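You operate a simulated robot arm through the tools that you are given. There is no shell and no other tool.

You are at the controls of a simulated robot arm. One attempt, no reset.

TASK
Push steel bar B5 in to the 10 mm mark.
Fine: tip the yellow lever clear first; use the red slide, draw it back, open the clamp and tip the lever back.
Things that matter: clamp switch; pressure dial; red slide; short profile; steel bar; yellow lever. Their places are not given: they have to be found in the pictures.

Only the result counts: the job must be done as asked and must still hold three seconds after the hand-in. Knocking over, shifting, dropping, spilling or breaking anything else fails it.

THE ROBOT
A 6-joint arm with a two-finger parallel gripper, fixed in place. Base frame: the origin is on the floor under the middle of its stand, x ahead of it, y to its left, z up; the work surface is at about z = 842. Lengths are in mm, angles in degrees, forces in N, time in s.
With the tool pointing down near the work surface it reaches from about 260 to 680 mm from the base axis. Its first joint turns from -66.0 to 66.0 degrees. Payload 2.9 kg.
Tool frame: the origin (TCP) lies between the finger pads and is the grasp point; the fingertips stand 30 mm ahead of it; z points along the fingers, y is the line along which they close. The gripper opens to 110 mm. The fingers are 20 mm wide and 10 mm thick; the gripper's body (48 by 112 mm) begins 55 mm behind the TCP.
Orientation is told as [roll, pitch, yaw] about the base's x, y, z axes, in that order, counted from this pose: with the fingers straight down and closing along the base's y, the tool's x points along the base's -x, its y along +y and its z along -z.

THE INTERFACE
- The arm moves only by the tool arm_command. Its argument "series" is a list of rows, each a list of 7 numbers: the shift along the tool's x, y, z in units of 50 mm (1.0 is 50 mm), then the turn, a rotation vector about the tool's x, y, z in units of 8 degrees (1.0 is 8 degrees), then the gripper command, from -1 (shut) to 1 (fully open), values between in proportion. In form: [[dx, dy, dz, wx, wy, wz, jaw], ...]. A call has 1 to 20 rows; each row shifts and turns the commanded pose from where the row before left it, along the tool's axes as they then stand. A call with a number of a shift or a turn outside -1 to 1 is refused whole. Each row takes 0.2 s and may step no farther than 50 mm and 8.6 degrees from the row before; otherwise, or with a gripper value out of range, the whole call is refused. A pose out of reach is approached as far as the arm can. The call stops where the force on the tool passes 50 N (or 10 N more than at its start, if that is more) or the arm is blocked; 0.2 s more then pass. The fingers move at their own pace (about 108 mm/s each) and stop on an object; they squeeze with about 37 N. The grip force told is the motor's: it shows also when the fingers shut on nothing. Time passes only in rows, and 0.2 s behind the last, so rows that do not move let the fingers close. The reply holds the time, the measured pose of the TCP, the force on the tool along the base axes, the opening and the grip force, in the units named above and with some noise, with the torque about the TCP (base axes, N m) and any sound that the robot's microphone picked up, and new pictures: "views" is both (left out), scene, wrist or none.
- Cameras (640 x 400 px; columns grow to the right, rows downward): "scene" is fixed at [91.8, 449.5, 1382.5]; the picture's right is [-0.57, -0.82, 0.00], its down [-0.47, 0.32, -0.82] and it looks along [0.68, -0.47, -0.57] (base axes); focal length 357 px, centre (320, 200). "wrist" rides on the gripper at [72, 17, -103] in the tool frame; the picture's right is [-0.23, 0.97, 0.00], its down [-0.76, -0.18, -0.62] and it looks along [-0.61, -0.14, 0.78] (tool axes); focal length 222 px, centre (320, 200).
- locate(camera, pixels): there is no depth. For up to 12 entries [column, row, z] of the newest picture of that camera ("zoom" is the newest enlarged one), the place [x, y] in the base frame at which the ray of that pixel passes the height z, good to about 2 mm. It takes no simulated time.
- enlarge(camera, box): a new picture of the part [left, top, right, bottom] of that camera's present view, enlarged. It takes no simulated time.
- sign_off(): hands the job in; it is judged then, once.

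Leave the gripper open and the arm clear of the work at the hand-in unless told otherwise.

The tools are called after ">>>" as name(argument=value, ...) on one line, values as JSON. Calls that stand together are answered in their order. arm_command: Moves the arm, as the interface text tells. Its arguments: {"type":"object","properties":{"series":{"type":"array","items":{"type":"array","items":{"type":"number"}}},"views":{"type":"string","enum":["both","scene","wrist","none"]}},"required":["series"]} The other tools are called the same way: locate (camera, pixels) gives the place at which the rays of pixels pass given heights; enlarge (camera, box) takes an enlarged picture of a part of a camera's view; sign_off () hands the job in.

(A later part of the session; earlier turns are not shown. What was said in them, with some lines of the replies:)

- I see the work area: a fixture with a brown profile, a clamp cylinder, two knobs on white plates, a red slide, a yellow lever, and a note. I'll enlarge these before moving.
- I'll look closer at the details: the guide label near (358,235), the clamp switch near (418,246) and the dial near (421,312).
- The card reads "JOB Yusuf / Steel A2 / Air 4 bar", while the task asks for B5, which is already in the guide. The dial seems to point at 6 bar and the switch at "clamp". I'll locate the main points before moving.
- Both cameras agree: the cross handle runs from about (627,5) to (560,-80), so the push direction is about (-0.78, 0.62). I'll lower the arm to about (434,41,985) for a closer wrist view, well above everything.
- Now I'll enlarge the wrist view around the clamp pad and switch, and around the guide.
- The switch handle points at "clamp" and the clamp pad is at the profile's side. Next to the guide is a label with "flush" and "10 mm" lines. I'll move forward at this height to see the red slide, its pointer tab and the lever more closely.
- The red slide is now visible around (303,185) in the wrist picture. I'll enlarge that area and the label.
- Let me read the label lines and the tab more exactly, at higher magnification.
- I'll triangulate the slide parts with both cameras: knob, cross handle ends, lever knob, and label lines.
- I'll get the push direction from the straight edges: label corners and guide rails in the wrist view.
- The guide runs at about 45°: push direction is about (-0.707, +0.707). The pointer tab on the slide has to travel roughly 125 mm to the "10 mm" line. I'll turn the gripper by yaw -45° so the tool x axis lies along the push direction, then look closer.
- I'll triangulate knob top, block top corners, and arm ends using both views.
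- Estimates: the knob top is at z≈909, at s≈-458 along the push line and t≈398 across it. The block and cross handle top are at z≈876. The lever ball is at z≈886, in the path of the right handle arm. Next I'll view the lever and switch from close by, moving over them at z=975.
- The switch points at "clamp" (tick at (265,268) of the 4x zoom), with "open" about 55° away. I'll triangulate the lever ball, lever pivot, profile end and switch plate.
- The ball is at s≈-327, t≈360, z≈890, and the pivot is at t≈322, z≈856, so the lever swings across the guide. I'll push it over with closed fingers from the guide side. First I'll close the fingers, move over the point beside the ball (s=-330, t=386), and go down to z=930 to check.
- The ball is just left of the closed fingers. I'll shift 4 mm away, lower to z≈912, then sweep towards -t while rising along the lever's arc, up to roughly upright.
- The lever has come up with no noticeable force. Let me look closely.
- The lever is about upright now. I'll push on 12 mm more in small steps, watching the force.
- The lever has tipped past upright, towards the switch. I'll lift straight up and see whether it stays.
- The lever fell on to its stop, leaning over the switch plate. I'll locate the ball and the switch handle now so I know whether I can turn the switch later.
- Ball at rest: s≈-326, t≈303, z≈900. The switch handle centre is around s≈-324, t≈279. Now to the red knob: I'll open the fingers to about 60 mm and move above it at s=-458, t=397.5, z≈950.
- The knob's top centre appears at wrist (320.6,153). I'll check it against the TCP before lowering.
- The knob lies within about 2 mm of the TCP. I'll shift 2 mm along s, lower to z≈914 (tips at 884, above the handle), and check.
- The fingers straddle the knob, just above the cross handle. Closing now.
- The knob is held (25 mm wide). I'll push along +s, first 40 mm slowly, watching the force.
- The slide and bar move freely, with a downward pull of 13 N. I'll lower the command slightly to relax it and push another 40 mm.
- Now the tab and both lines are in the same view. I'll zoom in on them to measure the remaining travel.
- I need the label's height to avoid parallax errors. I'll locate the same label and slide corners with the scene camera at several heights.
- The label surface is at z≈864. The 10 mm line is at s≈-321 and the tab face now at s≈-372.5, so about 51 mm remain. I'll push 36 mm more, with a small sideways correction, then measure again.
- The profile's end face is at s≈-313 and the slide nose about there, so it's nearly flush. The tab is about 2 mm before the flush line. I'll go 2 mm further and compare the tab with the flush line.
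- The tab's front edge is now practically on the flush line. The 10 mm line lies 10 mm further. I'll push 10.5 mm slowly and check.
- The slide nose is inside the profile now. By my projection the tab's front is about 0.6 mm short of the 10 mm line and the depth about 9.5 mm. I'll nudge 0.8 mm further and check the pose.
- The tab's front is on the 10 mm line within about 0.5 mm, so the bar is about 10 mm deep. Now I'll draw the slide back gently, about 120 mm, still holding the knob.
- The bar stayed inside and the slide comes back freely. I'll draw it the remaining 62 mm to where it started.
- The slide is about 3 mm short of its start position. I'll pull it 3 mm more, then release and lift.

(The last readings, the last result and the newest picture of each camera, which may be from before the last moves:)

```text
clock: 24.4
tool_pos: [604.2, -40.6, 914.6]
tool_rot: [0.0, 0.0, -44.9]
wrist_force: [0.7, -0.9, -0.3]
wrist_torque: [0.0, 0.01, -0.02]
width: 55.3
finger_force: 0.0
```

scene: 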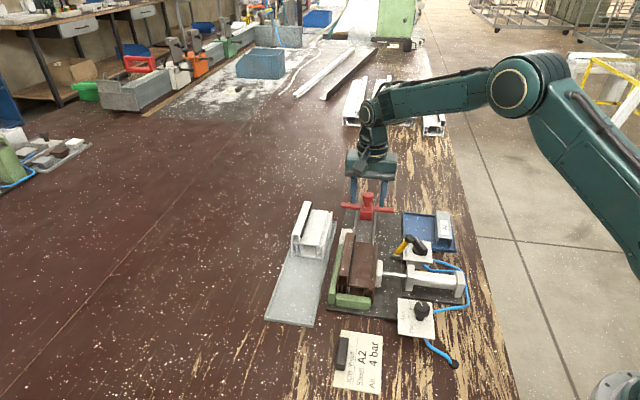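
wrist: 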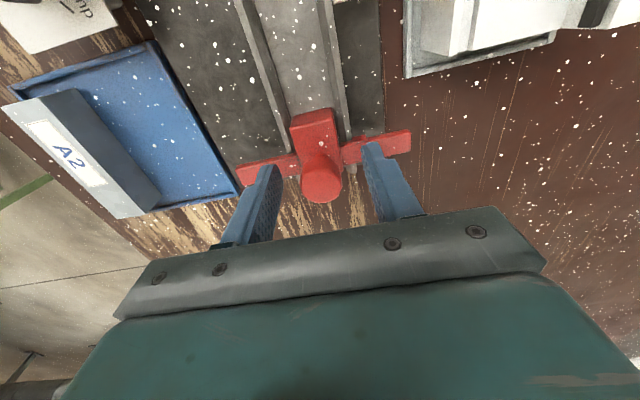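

The knob is released and the slide is back. Before opening the clamp I want to check how deep the bar sits. I'll lift clear and begin turning the wrist so the camera can look into the profile's end.

>>> arm_command(series=[[0, 0, -0.8, 0, 0, 0, 0], [0, 0, -0.9, 0, 0, 0, 0], [0.5, 0, 0, 0, 0, -1, 0], [0.5, 0, 0, 0, 0, -1, 0], [0, 0, 0, 0, 0, -1, 0], [0, 0, 0, 0, 0, -1, 0], [0, 0, 0, 0, 0, -1, 0], [0, 0, 0, 0, 0, -1, 0], [0, 0, 0, 0, 0, -1, 0], [0, 0, 0, 0, 0, -1, 0], [0, 0, 0, 0, 0, -1, 0], [0, 0, 0, 0, 0, -1, 0], [0, 0, 0, 0, 0, -1, 0], [0, 0, 0, 0, 0, 0, 0]], views="both")

```text
clock: 27.4
tool_pos: [565.5, -8.3, 1000.9]
tool_rot: [0.0, 0.1, 43.1]
wrist_force: [-0.9, 0.8, 0.8]
wrist_torque: [0.0, 0.0, 0.0]
width: 55.1
finger_force: 0.0
```

scene: 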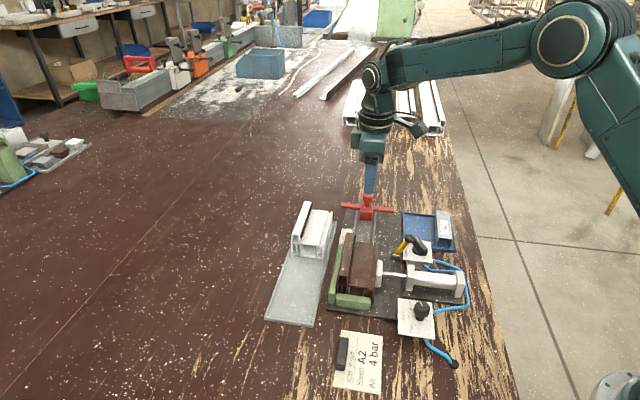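
wrist: 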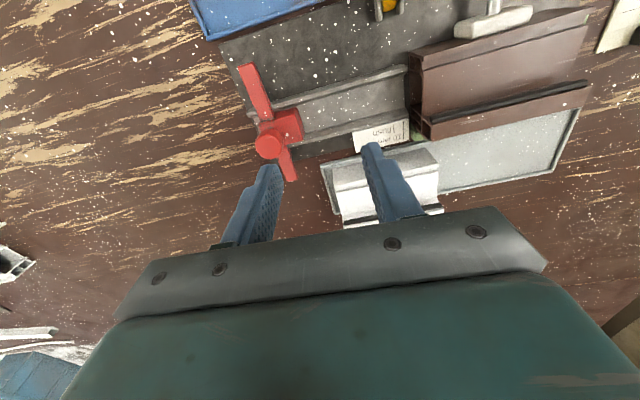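

The turn works. I'll continue by another 92° so the camera looks along the push direction.

>>> arm_command(series=[[0, 0, 0, 0, 0, -1, 0], [0, 0, 0, 0, 0, -1, 0], [0, 0, 0, 0, 0, -1, 0], [0, 0, 0, 0, 0, -1, 0], [0, 0, 0, 0, 0, -1, 0], [0, 0, 0, 0, 0, -1, 0], [0, 0, 0, 0, 0, -1, 0], [0, 0, 0, 0, 0, -1, 0], [0, 0, 0, 0, 0, -1, 0], [0, 0, 0, 0, 0, -1, 0], [0, 0, 0, 0, 0, -1, 0], [0, 0, 0, 0, 0, 0, 0]], views="both")

```text
clock: 30.0
tool_pos: [564.9, -7.7, 999.9]
tool_rot: [-0.1, 0.0, 131.1]
wrist_force: [0.3, 0.1, 0.0]
wrist_torque: [-0.01, 0.02, -0.02]
width: 54.7
finger_force: 0.1
```

scene: 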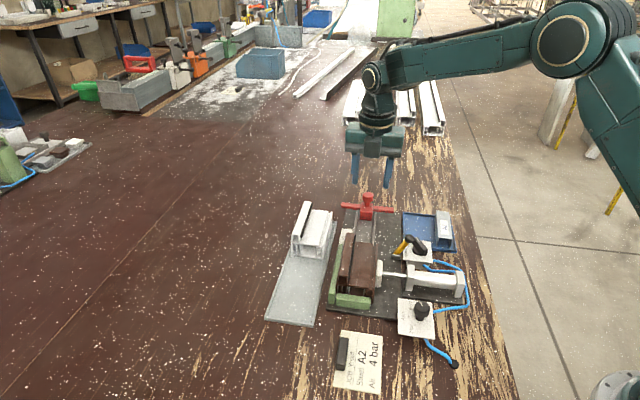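
wrist: 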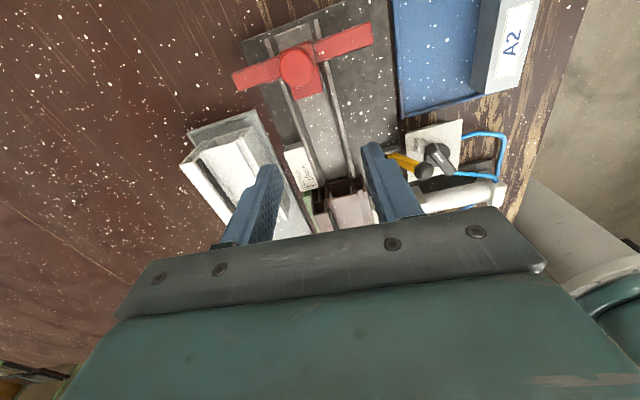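

The profile's end shows at about (345,195). Let me enlarge it.

>>> enlarge(camera="wrist", box=[285, 140, 405, 230])

```text
4.44 times, centred on (345, 185) of wrist
```

zoom: 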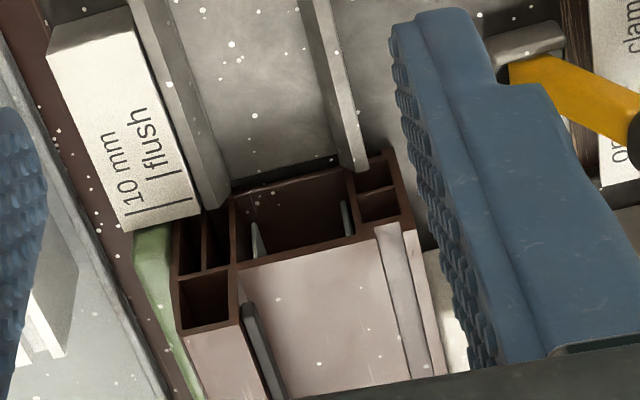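

I can see into the main chamber: the bar's two edges are set back from the end face. A higher enlargement for measuring.

>>> enlarge(camera="wrist", box=[312, 165, 372, 205])

```text
10.00 times, centred on (342, 185) of wrist
```

zoom: 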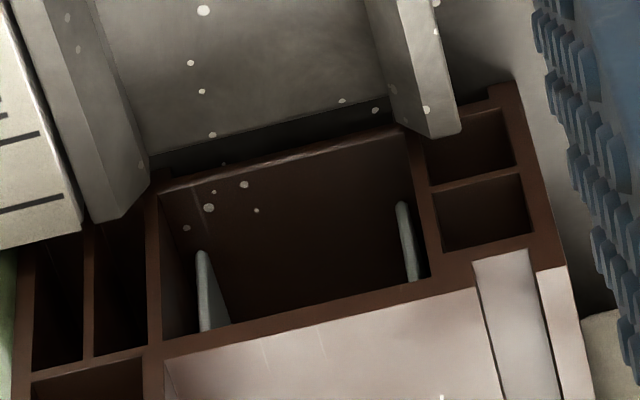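

The bar's tail edges sit about 10–11 mm inside the end face, as wanted. Next is the clamp switch. I'll close the fingers, straighten the yaw to 135° and move above the far end of the handle (s≈-298, t≈294), still high.

>>> arm_command(series=[[0, 0, 0, 0, 0, -0.4875, -1], [-0.535, 0.499, 0, 0, 0, 0, -1], [-0.535, 0.499, 0, 0, 0, 0, -1], [-0.535, 0.499, 0, 0, 0, 0, -1], [-0.535, 0.499, 0, 0, 0, 0, -1], [0, 0, 0.6, 0, 0, 0, -1], [0, 0, 0.6, 0, 0, 0, -1], [0, 0, 0, 0, 0, 0, -1]], views="both")

>>> enlarge(camera="wrist", box=[230, 80, 430, 220])

>>> enlarge(camera="scene", box=[380, 200, 460, 280])

```text
clock: 31.8
tool_pos: [420.1, -2.3, 940.1]
tool_rot: [0.1, 0.0, 134.8]
wrist_force: [-0.5, 0.1, -0.3]
wrist_torque: [0.01, 0.0, 0.0]
width: 0.1
finger_force: 36.5
```

scene: 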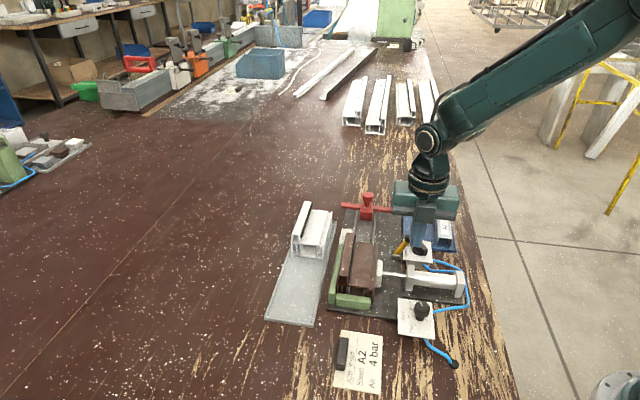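
wrist: 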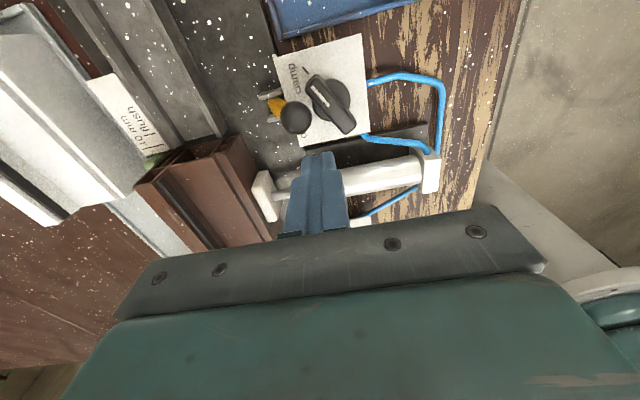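

```text
2.86 times, centred on (330, 150) of wrist
```

zoom: 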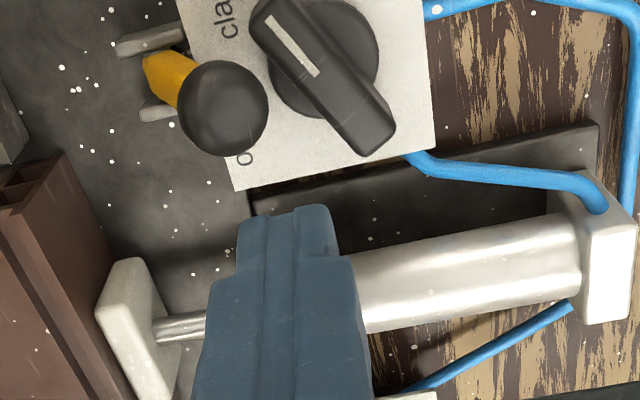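

```text
5.00 times, centred on (420, 240) of scene
```

zoom: 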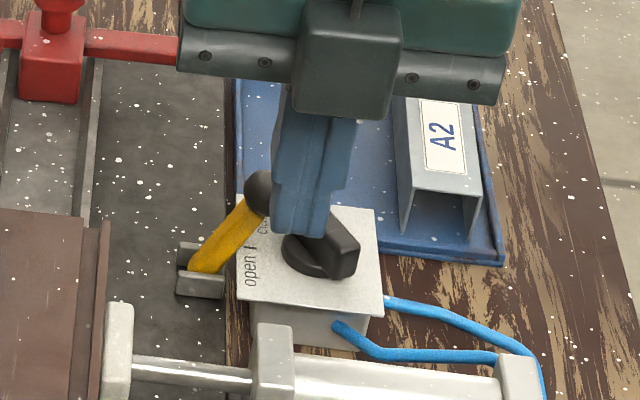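

The view is clear: the handle's far end is at about (351,130) in the wrist picture and the fingers stand just beyond it. I'll lower to z≈909 beside the handle and then start pushing its far end towards -t.

>>> arm_command(series=[[0, 0, 0.3, 0, 0, 0, -1], [0, 0, 0.32, 0, 0, 0, -1], [0, 0, 0, 0, 0, 0, -1]], views="both")

>>> enlarge(camera="wrist", box=[230, 80, 430, 220])

>>> enlarge(camera="scene", box=[380, 210, 460, 290])

```text
clock: 32.6
tool_pos: [418.4, -1.5, 909.3]
tool_rot: [0.0, 0.0, 134.8]
wrist_force: [0.3, 0.1, -0.1]
wrist_torque: [0.04, -0.01, -0.01]
width: 0.2
finger_force: 37.6
```

scene: 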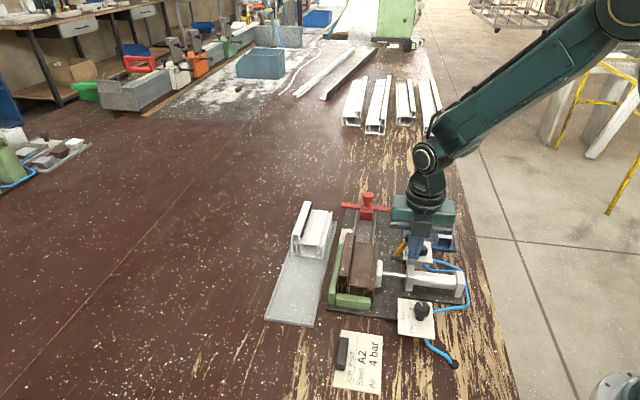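
wrist: 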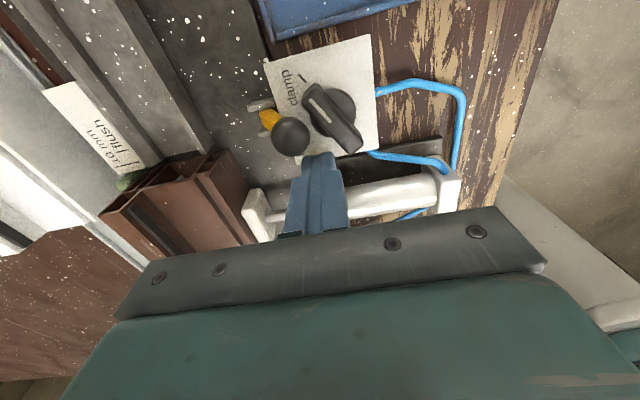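

```text
2.86 times, centred on (330, 150) of wrist
```

zoom: 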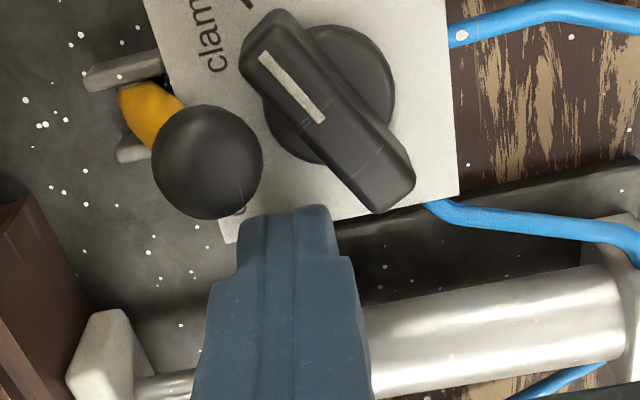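

```text
5.00 times, centred on (420, 250) of scene
```

zoom: 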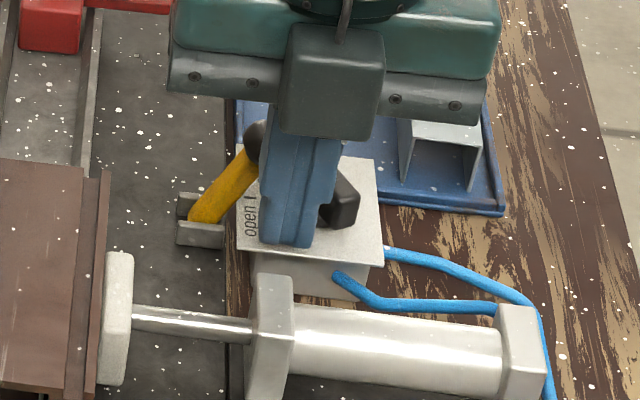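

The fingers stand beside the handle, just clear of the ball. Now I'll push in small steps towards -t (image right).

>>> arm_command(series=[[0.031, 0.103, 0, 0, 0, 0, -1], [0.031, 0.103, 0, 0, 0, 0, -1], [0.042, 0.072, 0, 0, 0, 0, -1], [0, 0, 0, 0, 0, 0, -1]], views="both")

>>> enlarge(camera="wrist", box=[230, 80, 430, 220])

```text
clock: 33.6
tool_pos: [412.8, -16.8, 908.0]
tool_rot: [0.1, 0.1, 134.9]
wrist_force: [-2.6, 1.2, -0.4]
wrist_torque: [0.03, 0.05, -0.01]
width: 0.0
finger_force: 38.0
```

scene: 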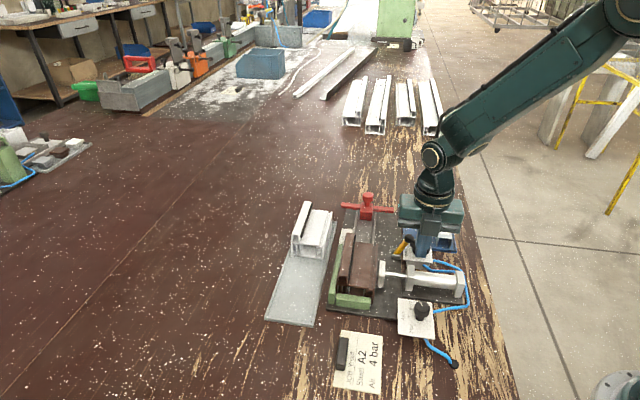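
wrist: 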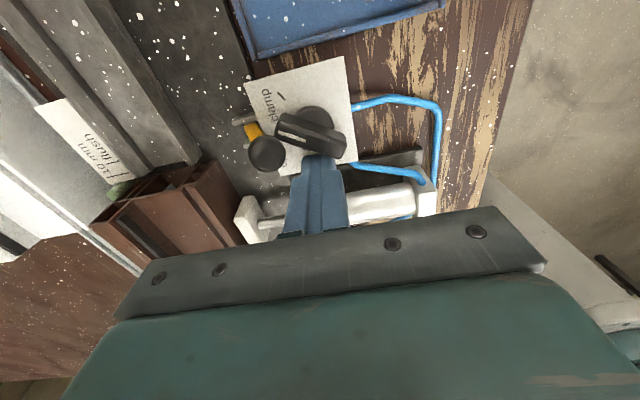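

```text
2.86 times, centred on (330, 150) of wrist
```

zoom: 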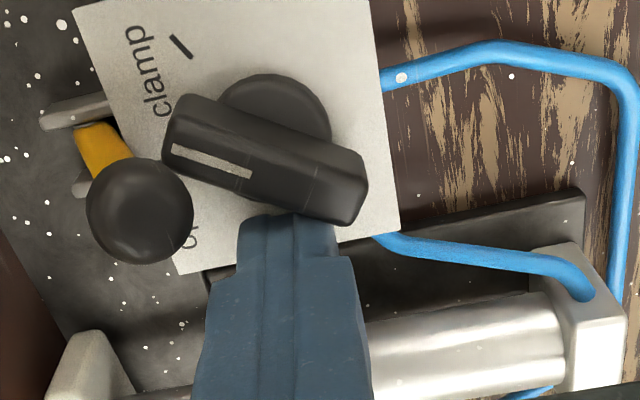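

The handle has turned roughly 40° with little force. I'll continue along the arc towards "open".

>>> arm_command(series=[[0.066, 0.09, 0, 0, 0, 0, -1], [0.07, 0.12, 0, 0, 0, 0, -1], [0, 0, 0, 0, 0, 0, -1]], views="both")

>>> enlarge(camera="wrist", box=[230, 60, 430, 200])

>>> enlarge(camera="scene", box=[360, 220, 460, 300])

```text
clock: 34.4
tool_pos: [408.6, -27.5, 909.9]
tool_rot: [0.0, 0.0, 135.1]
wrist_force: [-2.2, 4.7, 0.1]
wrist_torque: [0.09, 0.0, 0.02]
width: 0.1
finger_force: 36.9
```

scene: 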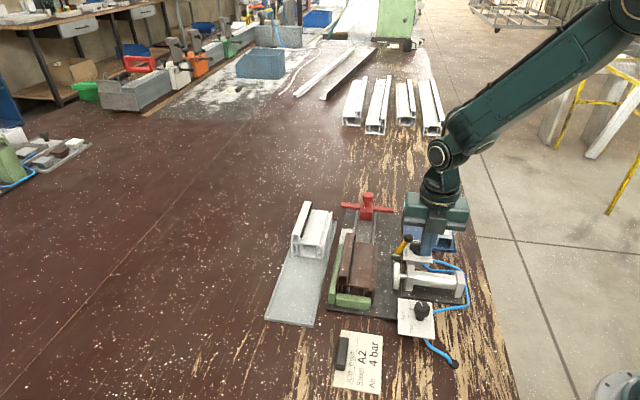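
wrist: 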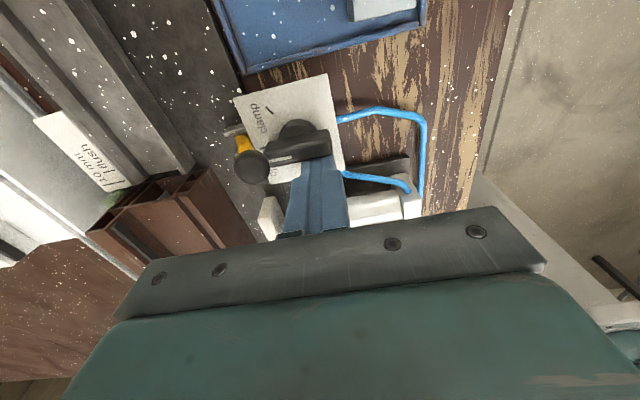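

```text
2.86 times, centred on (330, 130) of wrist
```

zoom: 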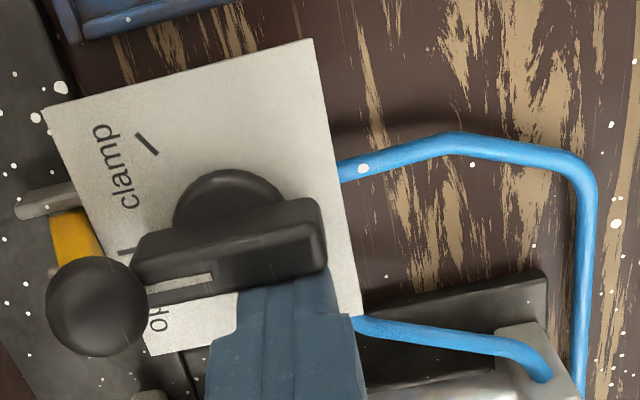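

```text
5.00 times, centred on (410, 260) of scene
```

zoom: 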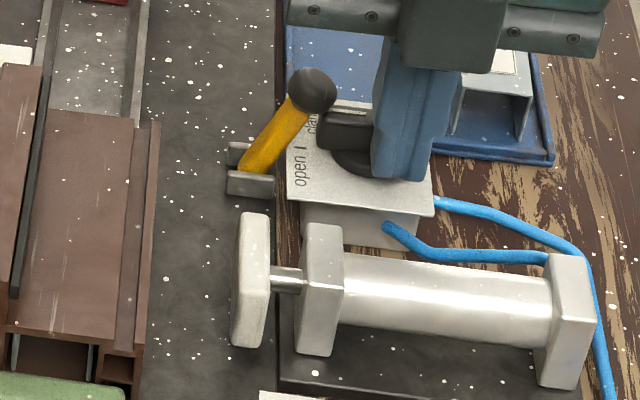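

The clamp has opened: the pad has drawn back from the profile, and the handle points at "open". I'll push another 1 mm to make sure it is fully over, watching the force.

>>> arm_command(series=[[0.024, 0.04, 0, 0, 0, 0, -1], [0, 0, 0, 0, 0, 0, -1]], views="wrist")

>>> enlarge(camera="wrist", box=[230, 60, 430, 200])

```text
clock: 35.0
tool_pos: [408.6, -29.2, 910.1]
tool_rot: [0.0, -0.2, 135.0]
wrist_force: [-5.8, 13.4, 0.3]
wrist_torque: [0.25, 0.04, 0.09]
width: 0.2
finger_force: 36.6
```

wrist: 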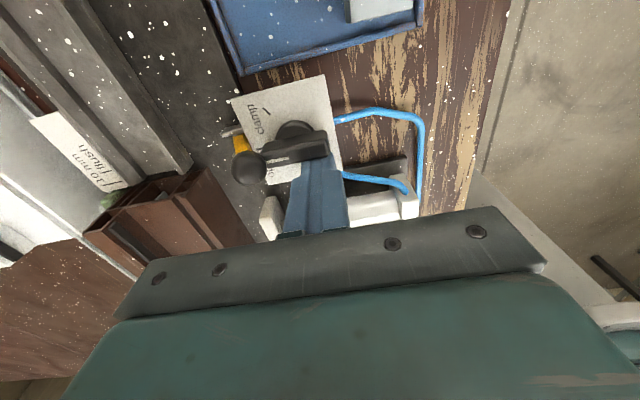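

```text
2.86 times, centred on (330, 130) of wrist
```

zoom: 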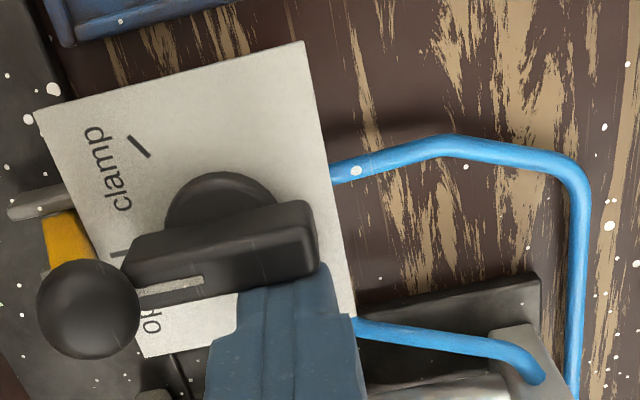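

The switch is against its stop (about 14 N). I'll back off 5 mm, lift, then come over to the -t side of the lever ball (s≈-327, t≈277) at z=945.

>>> arm_command(series=[[-0.1, 0, 0, 0, 0, 0, -1], [0, 0, -0.8, 0, 0, 0, -1], [0, 0, -0.7, 0, 0, 0, -1], [0.448, -0.174, 0, 0, 0, 0, -1], [0, 0, 0.8, 0, 0, 0, -1], [0, 0, 0, 0, 0, 0, -1]], views="both")

>>> enlarge(camera="wrist", box=[230, 60, 430, 220])

>>> enlarge(camera="scene", box=[360, 210, 460, 290])

```text
clock: 36.4
tool_pos: [429.1, -39.2, 946.3]
tool_rot: [0.0, 0.0, 134.9]
wrist_force: [0.8, 0.1, 0.5]
wrist_torque: [0.01, 0.0, 0.0]
width: 0.0
finger_force: 37.0
```

scene: 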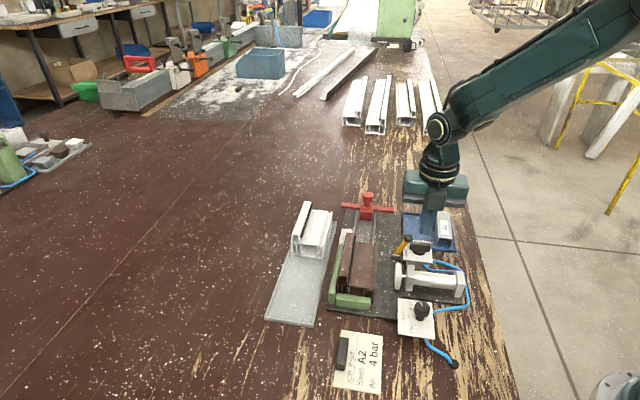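
wrist: 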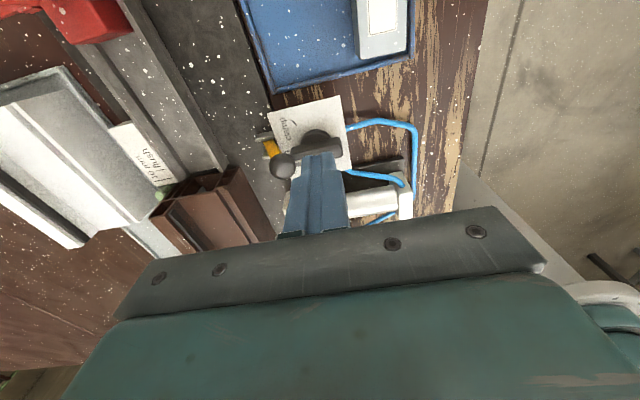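

```text
2.50 times, centred on (330, 140) of wrist
```

zoom: 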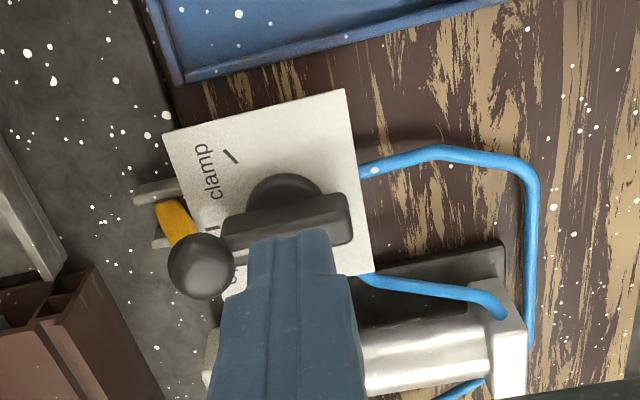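

```text
5.00 times, centred on (410, 250) of scene
```

zoom: 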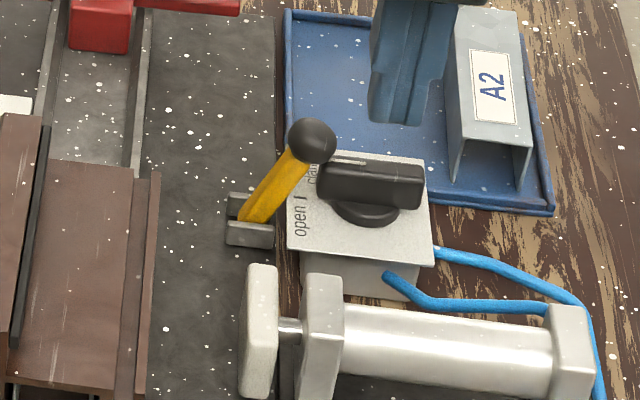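

The switch stays at "open" and the pad is back. I'll lower to z≈926 (tips above the handle) and push the ball gently towards +t, following its arc, until the lever passes upright.

>>> arm_command(series=[[-0.06, 0, 0.2, 0, 0, 0, -1], [0, 0, 0.2, 0, 0, 0, -1], [0, -0.14, 0, 0, 0, 0, -1], [0, -0.14, -0.05, 0, 0, 0, -1], [0, -0.14, -0.04, 0, 0, 0, -1], [0, 0, 0, 0, 0, 0, -1]], views="both")

>>> enlarge(camera="wrist", box=[210, 60, 410, 220])

>>> enlarge(camera="scene", box=[360, 210, 460, 290])

```text
clock: 37.8
tool_pos: [440.8, -21.0, 929.8]
tool_rot: [-0.1, 0.0, 135.0]
wrist_force: [-0.2, -1.3, 1.0]
wrist_torque: [-0.02, 0.0, 0.01]
width: 0.2
finger_force: 36.7
```

scene: 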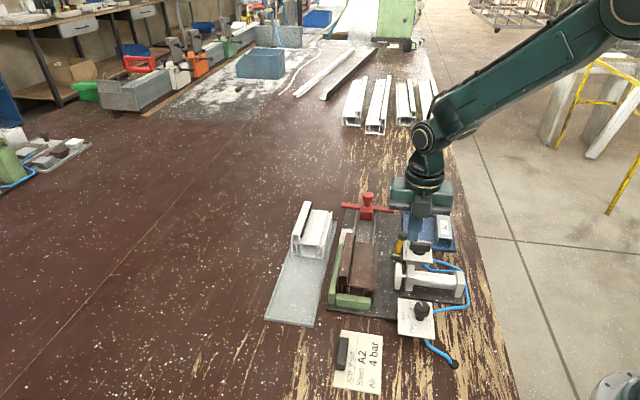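
wrist: 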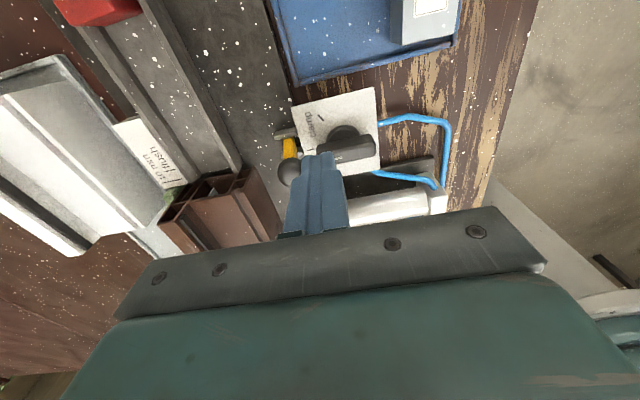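

```text
2.50 times, centred on (310, 140) of wrist
```

zoom: 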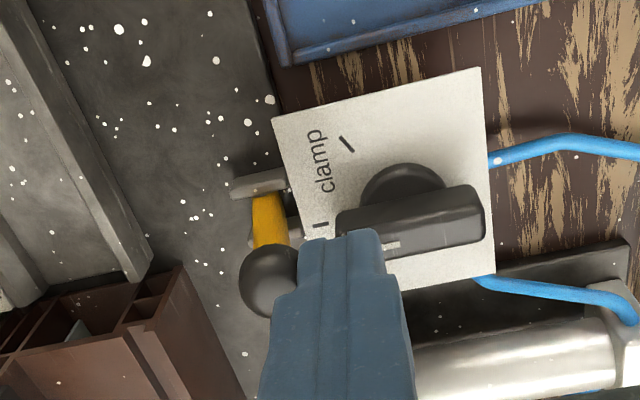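

```text
5.00 times, centred on (410, 250) of scene
```

zoom: 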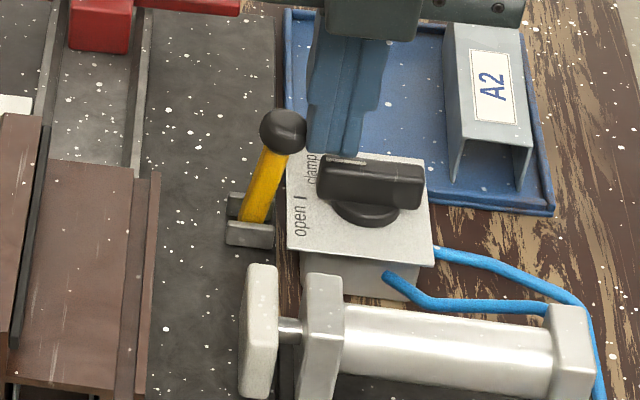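

The lever is almost upright again. I'll push 14 mm further so that it passes the middle.

>>> arm_command(series=[[0, -0.12, 0, 0, 0, 0, -1], [0, -0.16, 0, 0, 0, 0, -1], [0, 0, 0, 0, 0, 0, -1], [0, 0, 0, 0, 0, 0, -1]], views="both")

>>> enlarge(camera="wrist", box=[210, 60, 410, 220])

>>> enlarge(camera="scene", box=[360, 210, 460, 290])

```text
clock: 38.8
tool_pos: [451.9, -9.1, 928.3]
tool_rot: [0.0, 0.1, 134.8]
wrist_force: [-1.3, 0.0, -0.1]
wrist_torque: [-0.04, -0.01, 0.0]
width: 0.0
finger_force: 37.3
```

scene: 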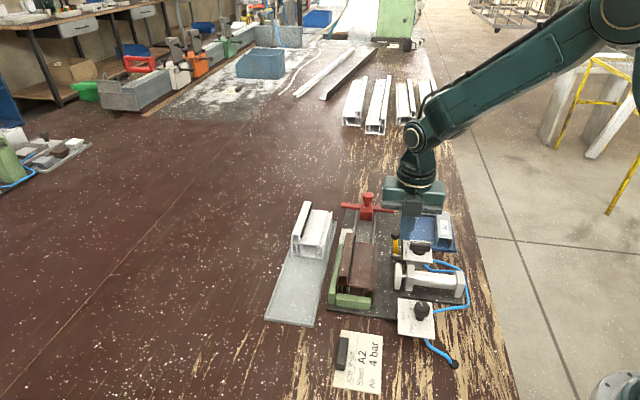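
wrist: 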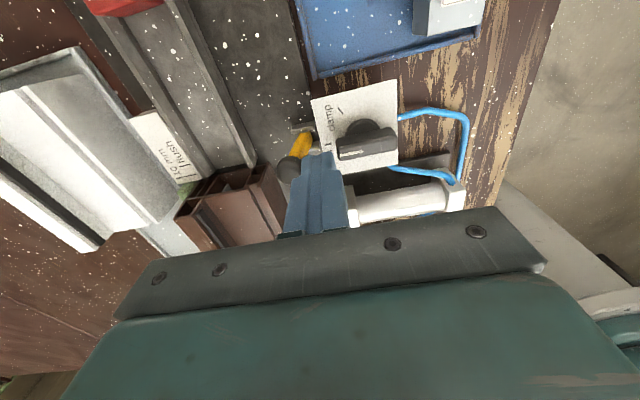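

```text
2.50 times, centred on (310, 140) of wrist
```

zoom: 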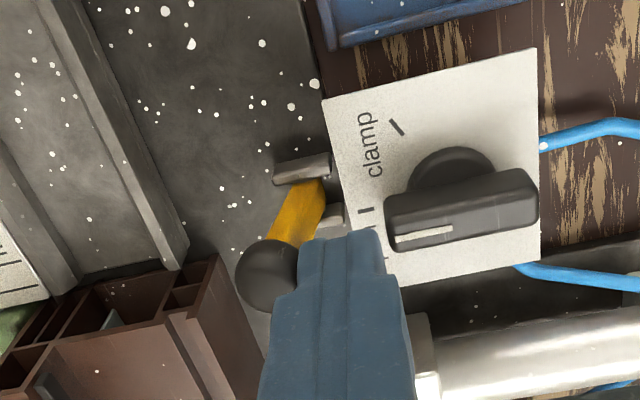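

```text
5.00 times, centred on (410, 250) of scene
```

zoom: 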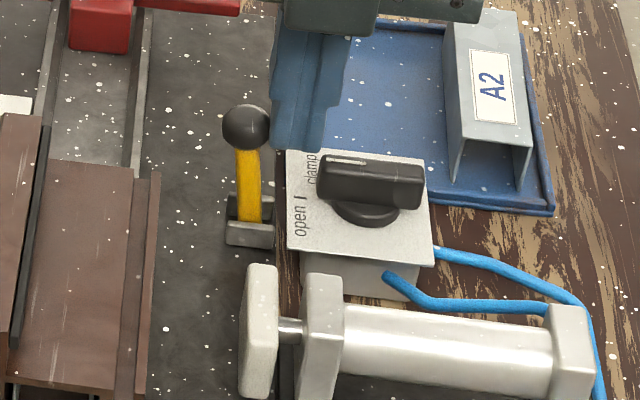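

The lever is just past upright. I'll push another 12 mm, rising nothing, so it tips over to its old side.

>>> arm_command(series=[[0, -0.12, 0, 0, 0, 0, -1], [0, -0.12, 0, 0, 0, 0, -1], [0, 0, 0, 0, 0, 0, -1], [0, 0, 0, 0, 0, 0, -1]], views="both")

>>> enlarge(camera="wrist", box=[210, 60, 410, 220])

>>> enlarge(camera="scene", box=[360, 210, 460, 290])

```text
clock: 39.8
tool_pos: [460.1, -1.9, 929.6]
tool_rot: [0.0, 0.0, 135.0]
wrist_force: [-0.2, -0.9, -0.3]
wrist_torque: [-0.03, 0.0, 0.0]
width: 0.0
finger_force: 37.5
```

scene: 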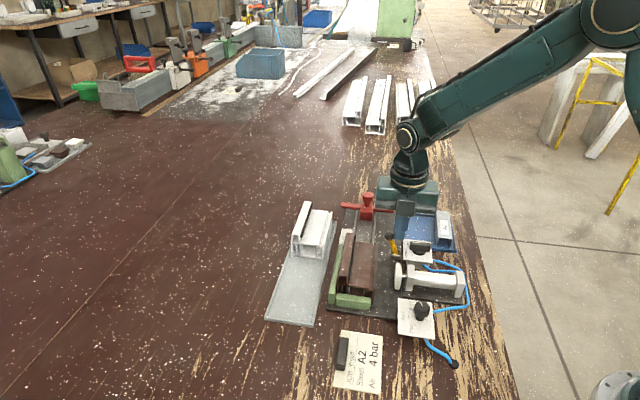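
wrist: 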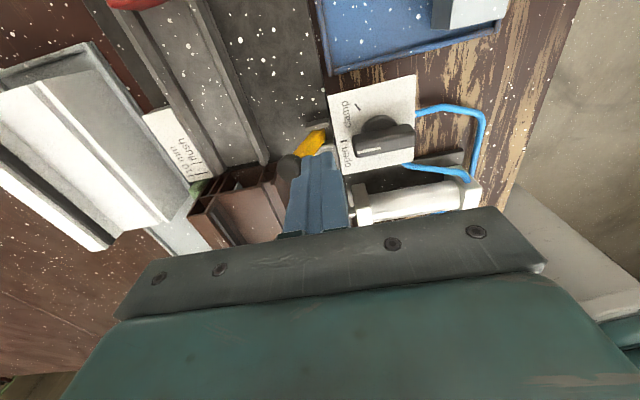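

```text
2.50 times, centred on (310, 140) of wrist
```

zoom: 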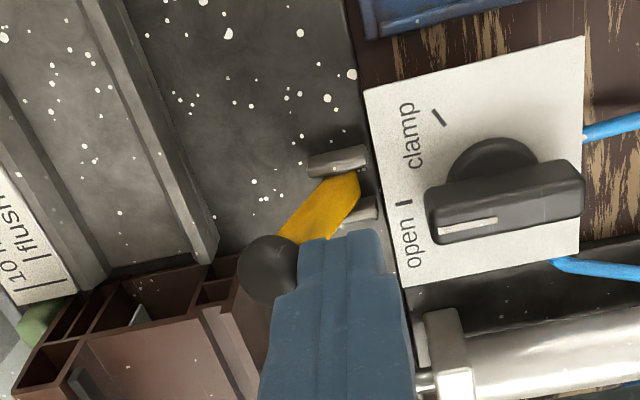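

```text
5.00 times, centred on (410, 250) of scene
```

zoom: 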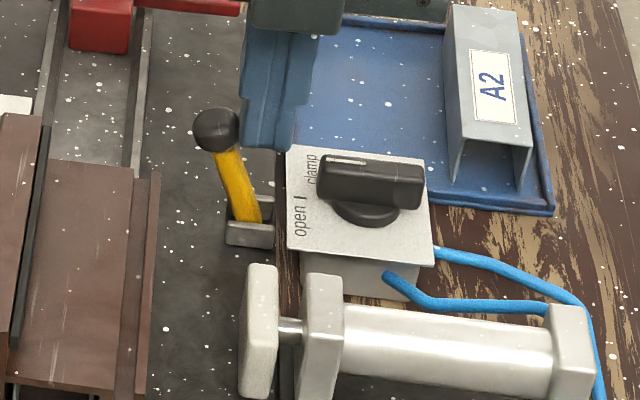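

The lever leans to the guide side at about 65°. I'll follow it down: 14 mm more along +t while lowering slightly.

>>> arm_command(series=[[0, -0.14, 0.03, 0, 0, 0, -1], [0, -0.14, 0.05, 0, 0, 0, -1], [0, 0, 0, 0, 0, 0, -1], [0, 0, 0, 0, 0, 0, -1]], views="both")

>>> enlarge(camera="wrist", box=[210, 60, 410, 220])

>>> enlarge(camera="scene", box=[360, 210, 460, 290])

```text
clock: 40.8
tool_pos: [470.3, 8.3, 926.2]
tool_rot: [0.0, -0.1, 135.0]
wrist_force: [-0.1, 0.3, 0.9]
wrist_torque: [-0.03, 0.0, -0.03]
width: 0.0
finger_force: 37.1
```

scene: 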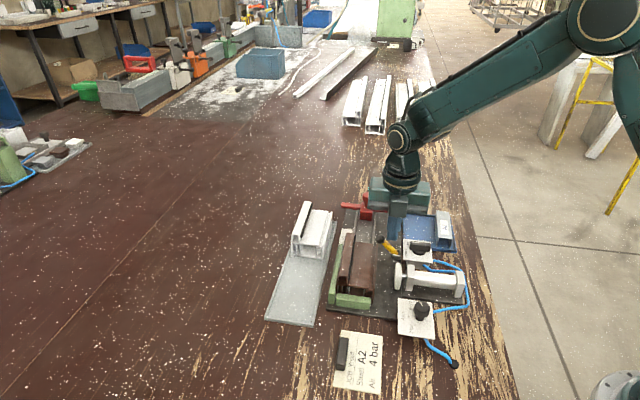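
wrist: 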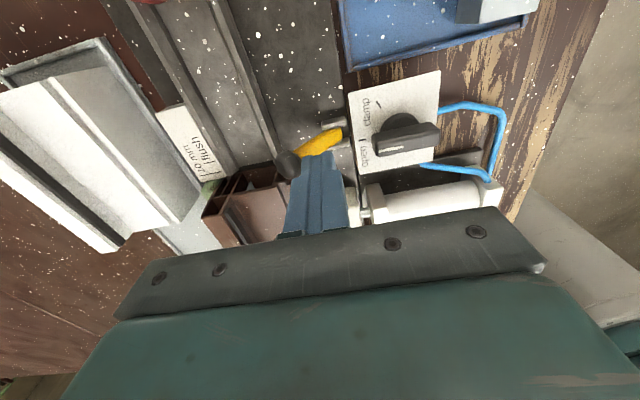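

```text
2.50 times, centred on (310, 140) of wrist
```

zoom: 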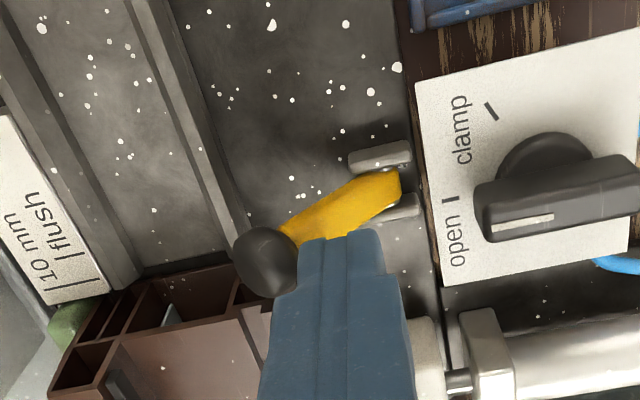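

```text
5.00 times, centred on (410, 250) of scene
```

zoom: 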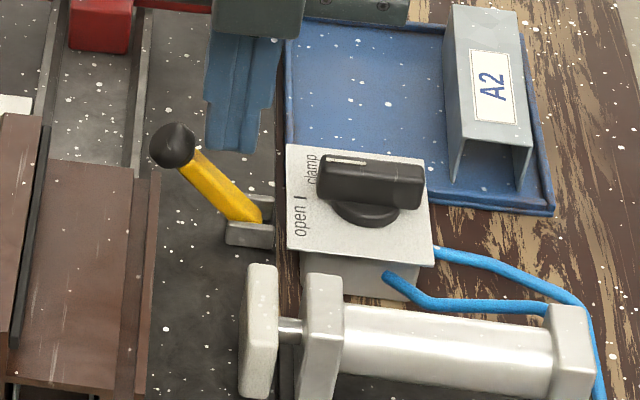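

The lever is back at its original place (ball at scene (380.4,239), as at the start). I'll lift straight up, open the fingers and check everything.

>>> arm_command(series=[[0, 0, -0.7, 0, 0, 0, -1], [0, 0, -0.9, 0, 0, 0, -1], [0, 0, -0.9, 0, 0, 0, 0], [0, 0, -0.9, 0, 0, 0, 1], [0, 0, 0, 0, 0, 0, 1]], views="both")

>>> enlarge(camera="scene", box=[320, 180, 480, 320])

>>> enlarge(camera="wrist", box=[220, 40, 480, 220])

```text
clock: 42.0
tool_pos: [468.8, 8.9, 1095.2]
tool_rot: [0.0, 0.1, 134.9]
wrist_force: [-0.1, 0.4, -0.5]
wrist_torque: [0.01, 0.01, -0.01]
width: 110.0
finger_force: 0.1
```

scene: 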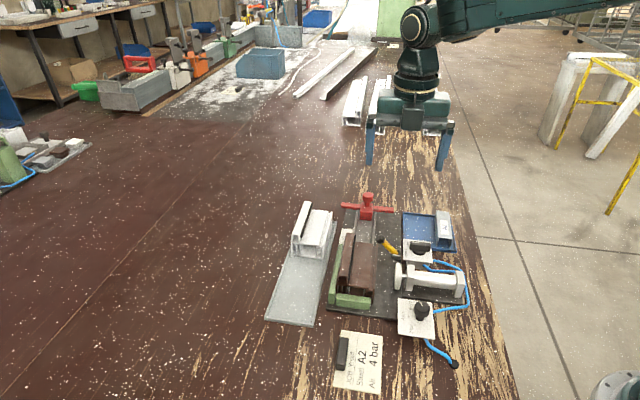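
wrist: 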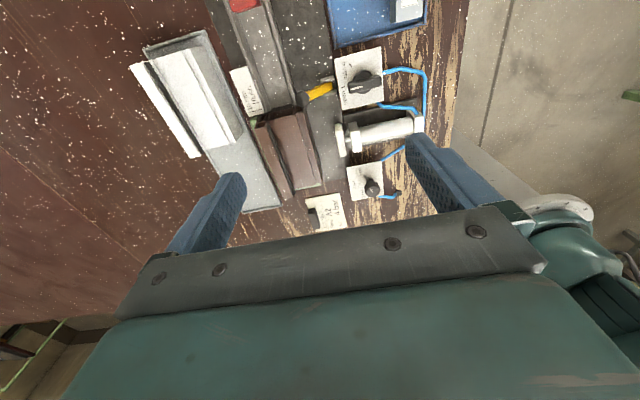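

```text
2.86 times, centred on (400, 250) of scene
```

zoom: 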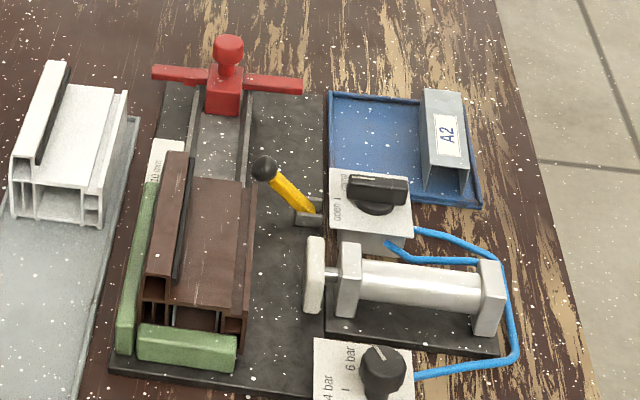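

```text
2.22 times, centred on (350, 130) of wrist
```

zoom: 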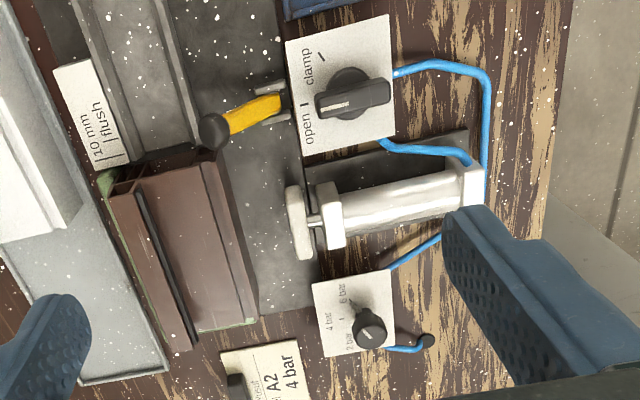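

Everything reads as wanted: slide back with its knob at the start position, clamp open, lever back, profile in place, and dial and card untouched. I'll raise the arm a little more and take one last look into the profile end before handing in.

>>> arm_command(series=[[0.4, 0, -0.6, 0, 0, 0, 1], [0.4, 0, -0.6, 0, 0, 0, 1], [0, 0, 0, 0, 0, 0, 1]], views="both")

>>> enlarge(camera="wrist", box=[230, 80, 350, 190])

>>> enlarge(camera="scene", box=[330, 180, 430, 320])

```text
clock: 42.8
tool_pos: [497.4, -18.1, 1156.1]
tool_rot: [0.1, 0.1, 134.9]
wrist_force: [0.0, 0.9, 0.1]
wrist_torque: [0.01, -0.01, -0.04]
width: 110.0
finger_force: 0.1
```

scene: 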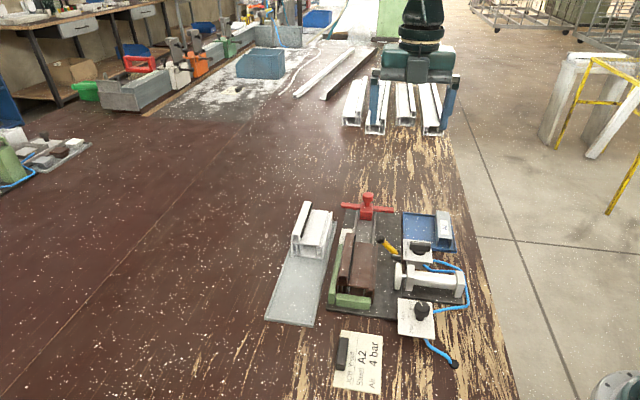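
wrist: 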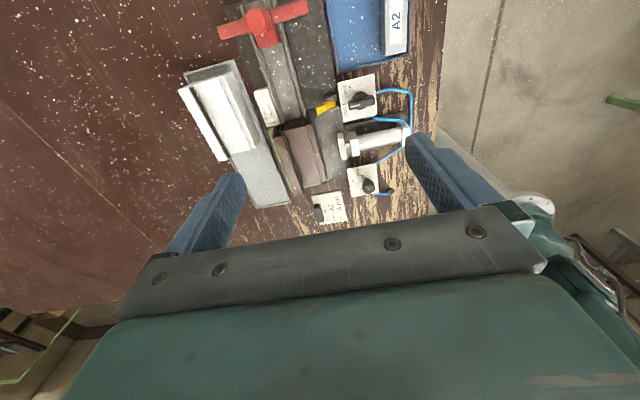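

```text
3.64 times, centred on (290, 135) of wrist
```

zoom: 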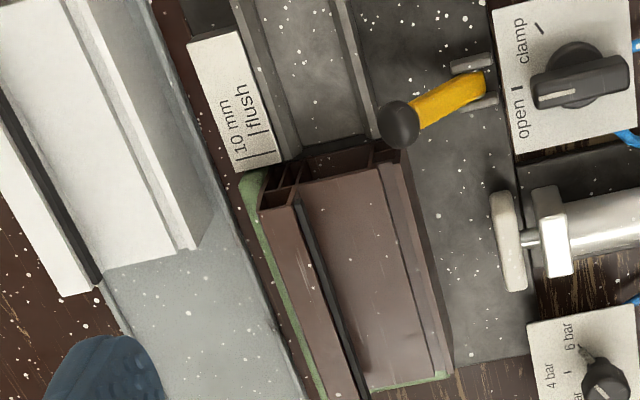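

```text
2.86 times, centred on (380, 250) of scene
```

zoom: 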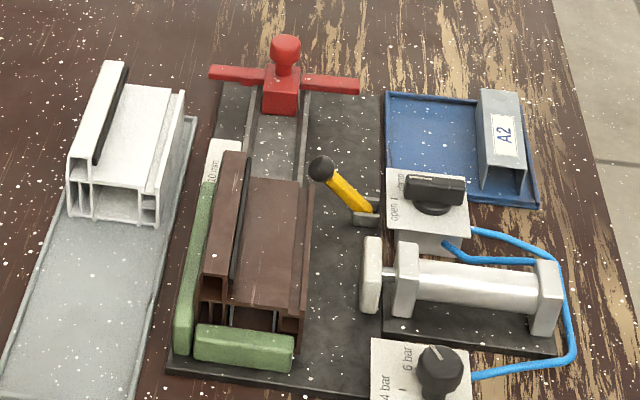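

The bar is in to the 10 mm mark and the slide is drawn back. The switch is at "open" with the pad off the profile, and the lever is tipped back. The gripper is open and the arm is clear. Handing in now.

>>> sign_off()

```text
The job is handed in.
```

Steel bar B5 is pushed into the brown profile to the 10 mm mark, and I've handed the job in. In the picture I took before opening the clamp, its end sat about 10–11 mm inside the profile. I didn't measure it again after opening, but nothing looked moved in the last pictures.

- **Yellow lever:** I tipped it clear first and tipped it back at the end. It rests where it started.
- **Red slide:** I used it for the push, then drew it back to its starting place.
- **Clamp:** The switch is at "open" and the pad is off the profile.
- **Arm:** It is raised clear of the work with the gripper open.

The card on the bench reads "JOB Yusuf, Steel A2, Air 4 bar". It names a different bar, so I took it to be for another job. I left the card, bar A2 and the pressure dial alone. The dial points at 6 bar, so B5 was clamped at that pressure during the push.
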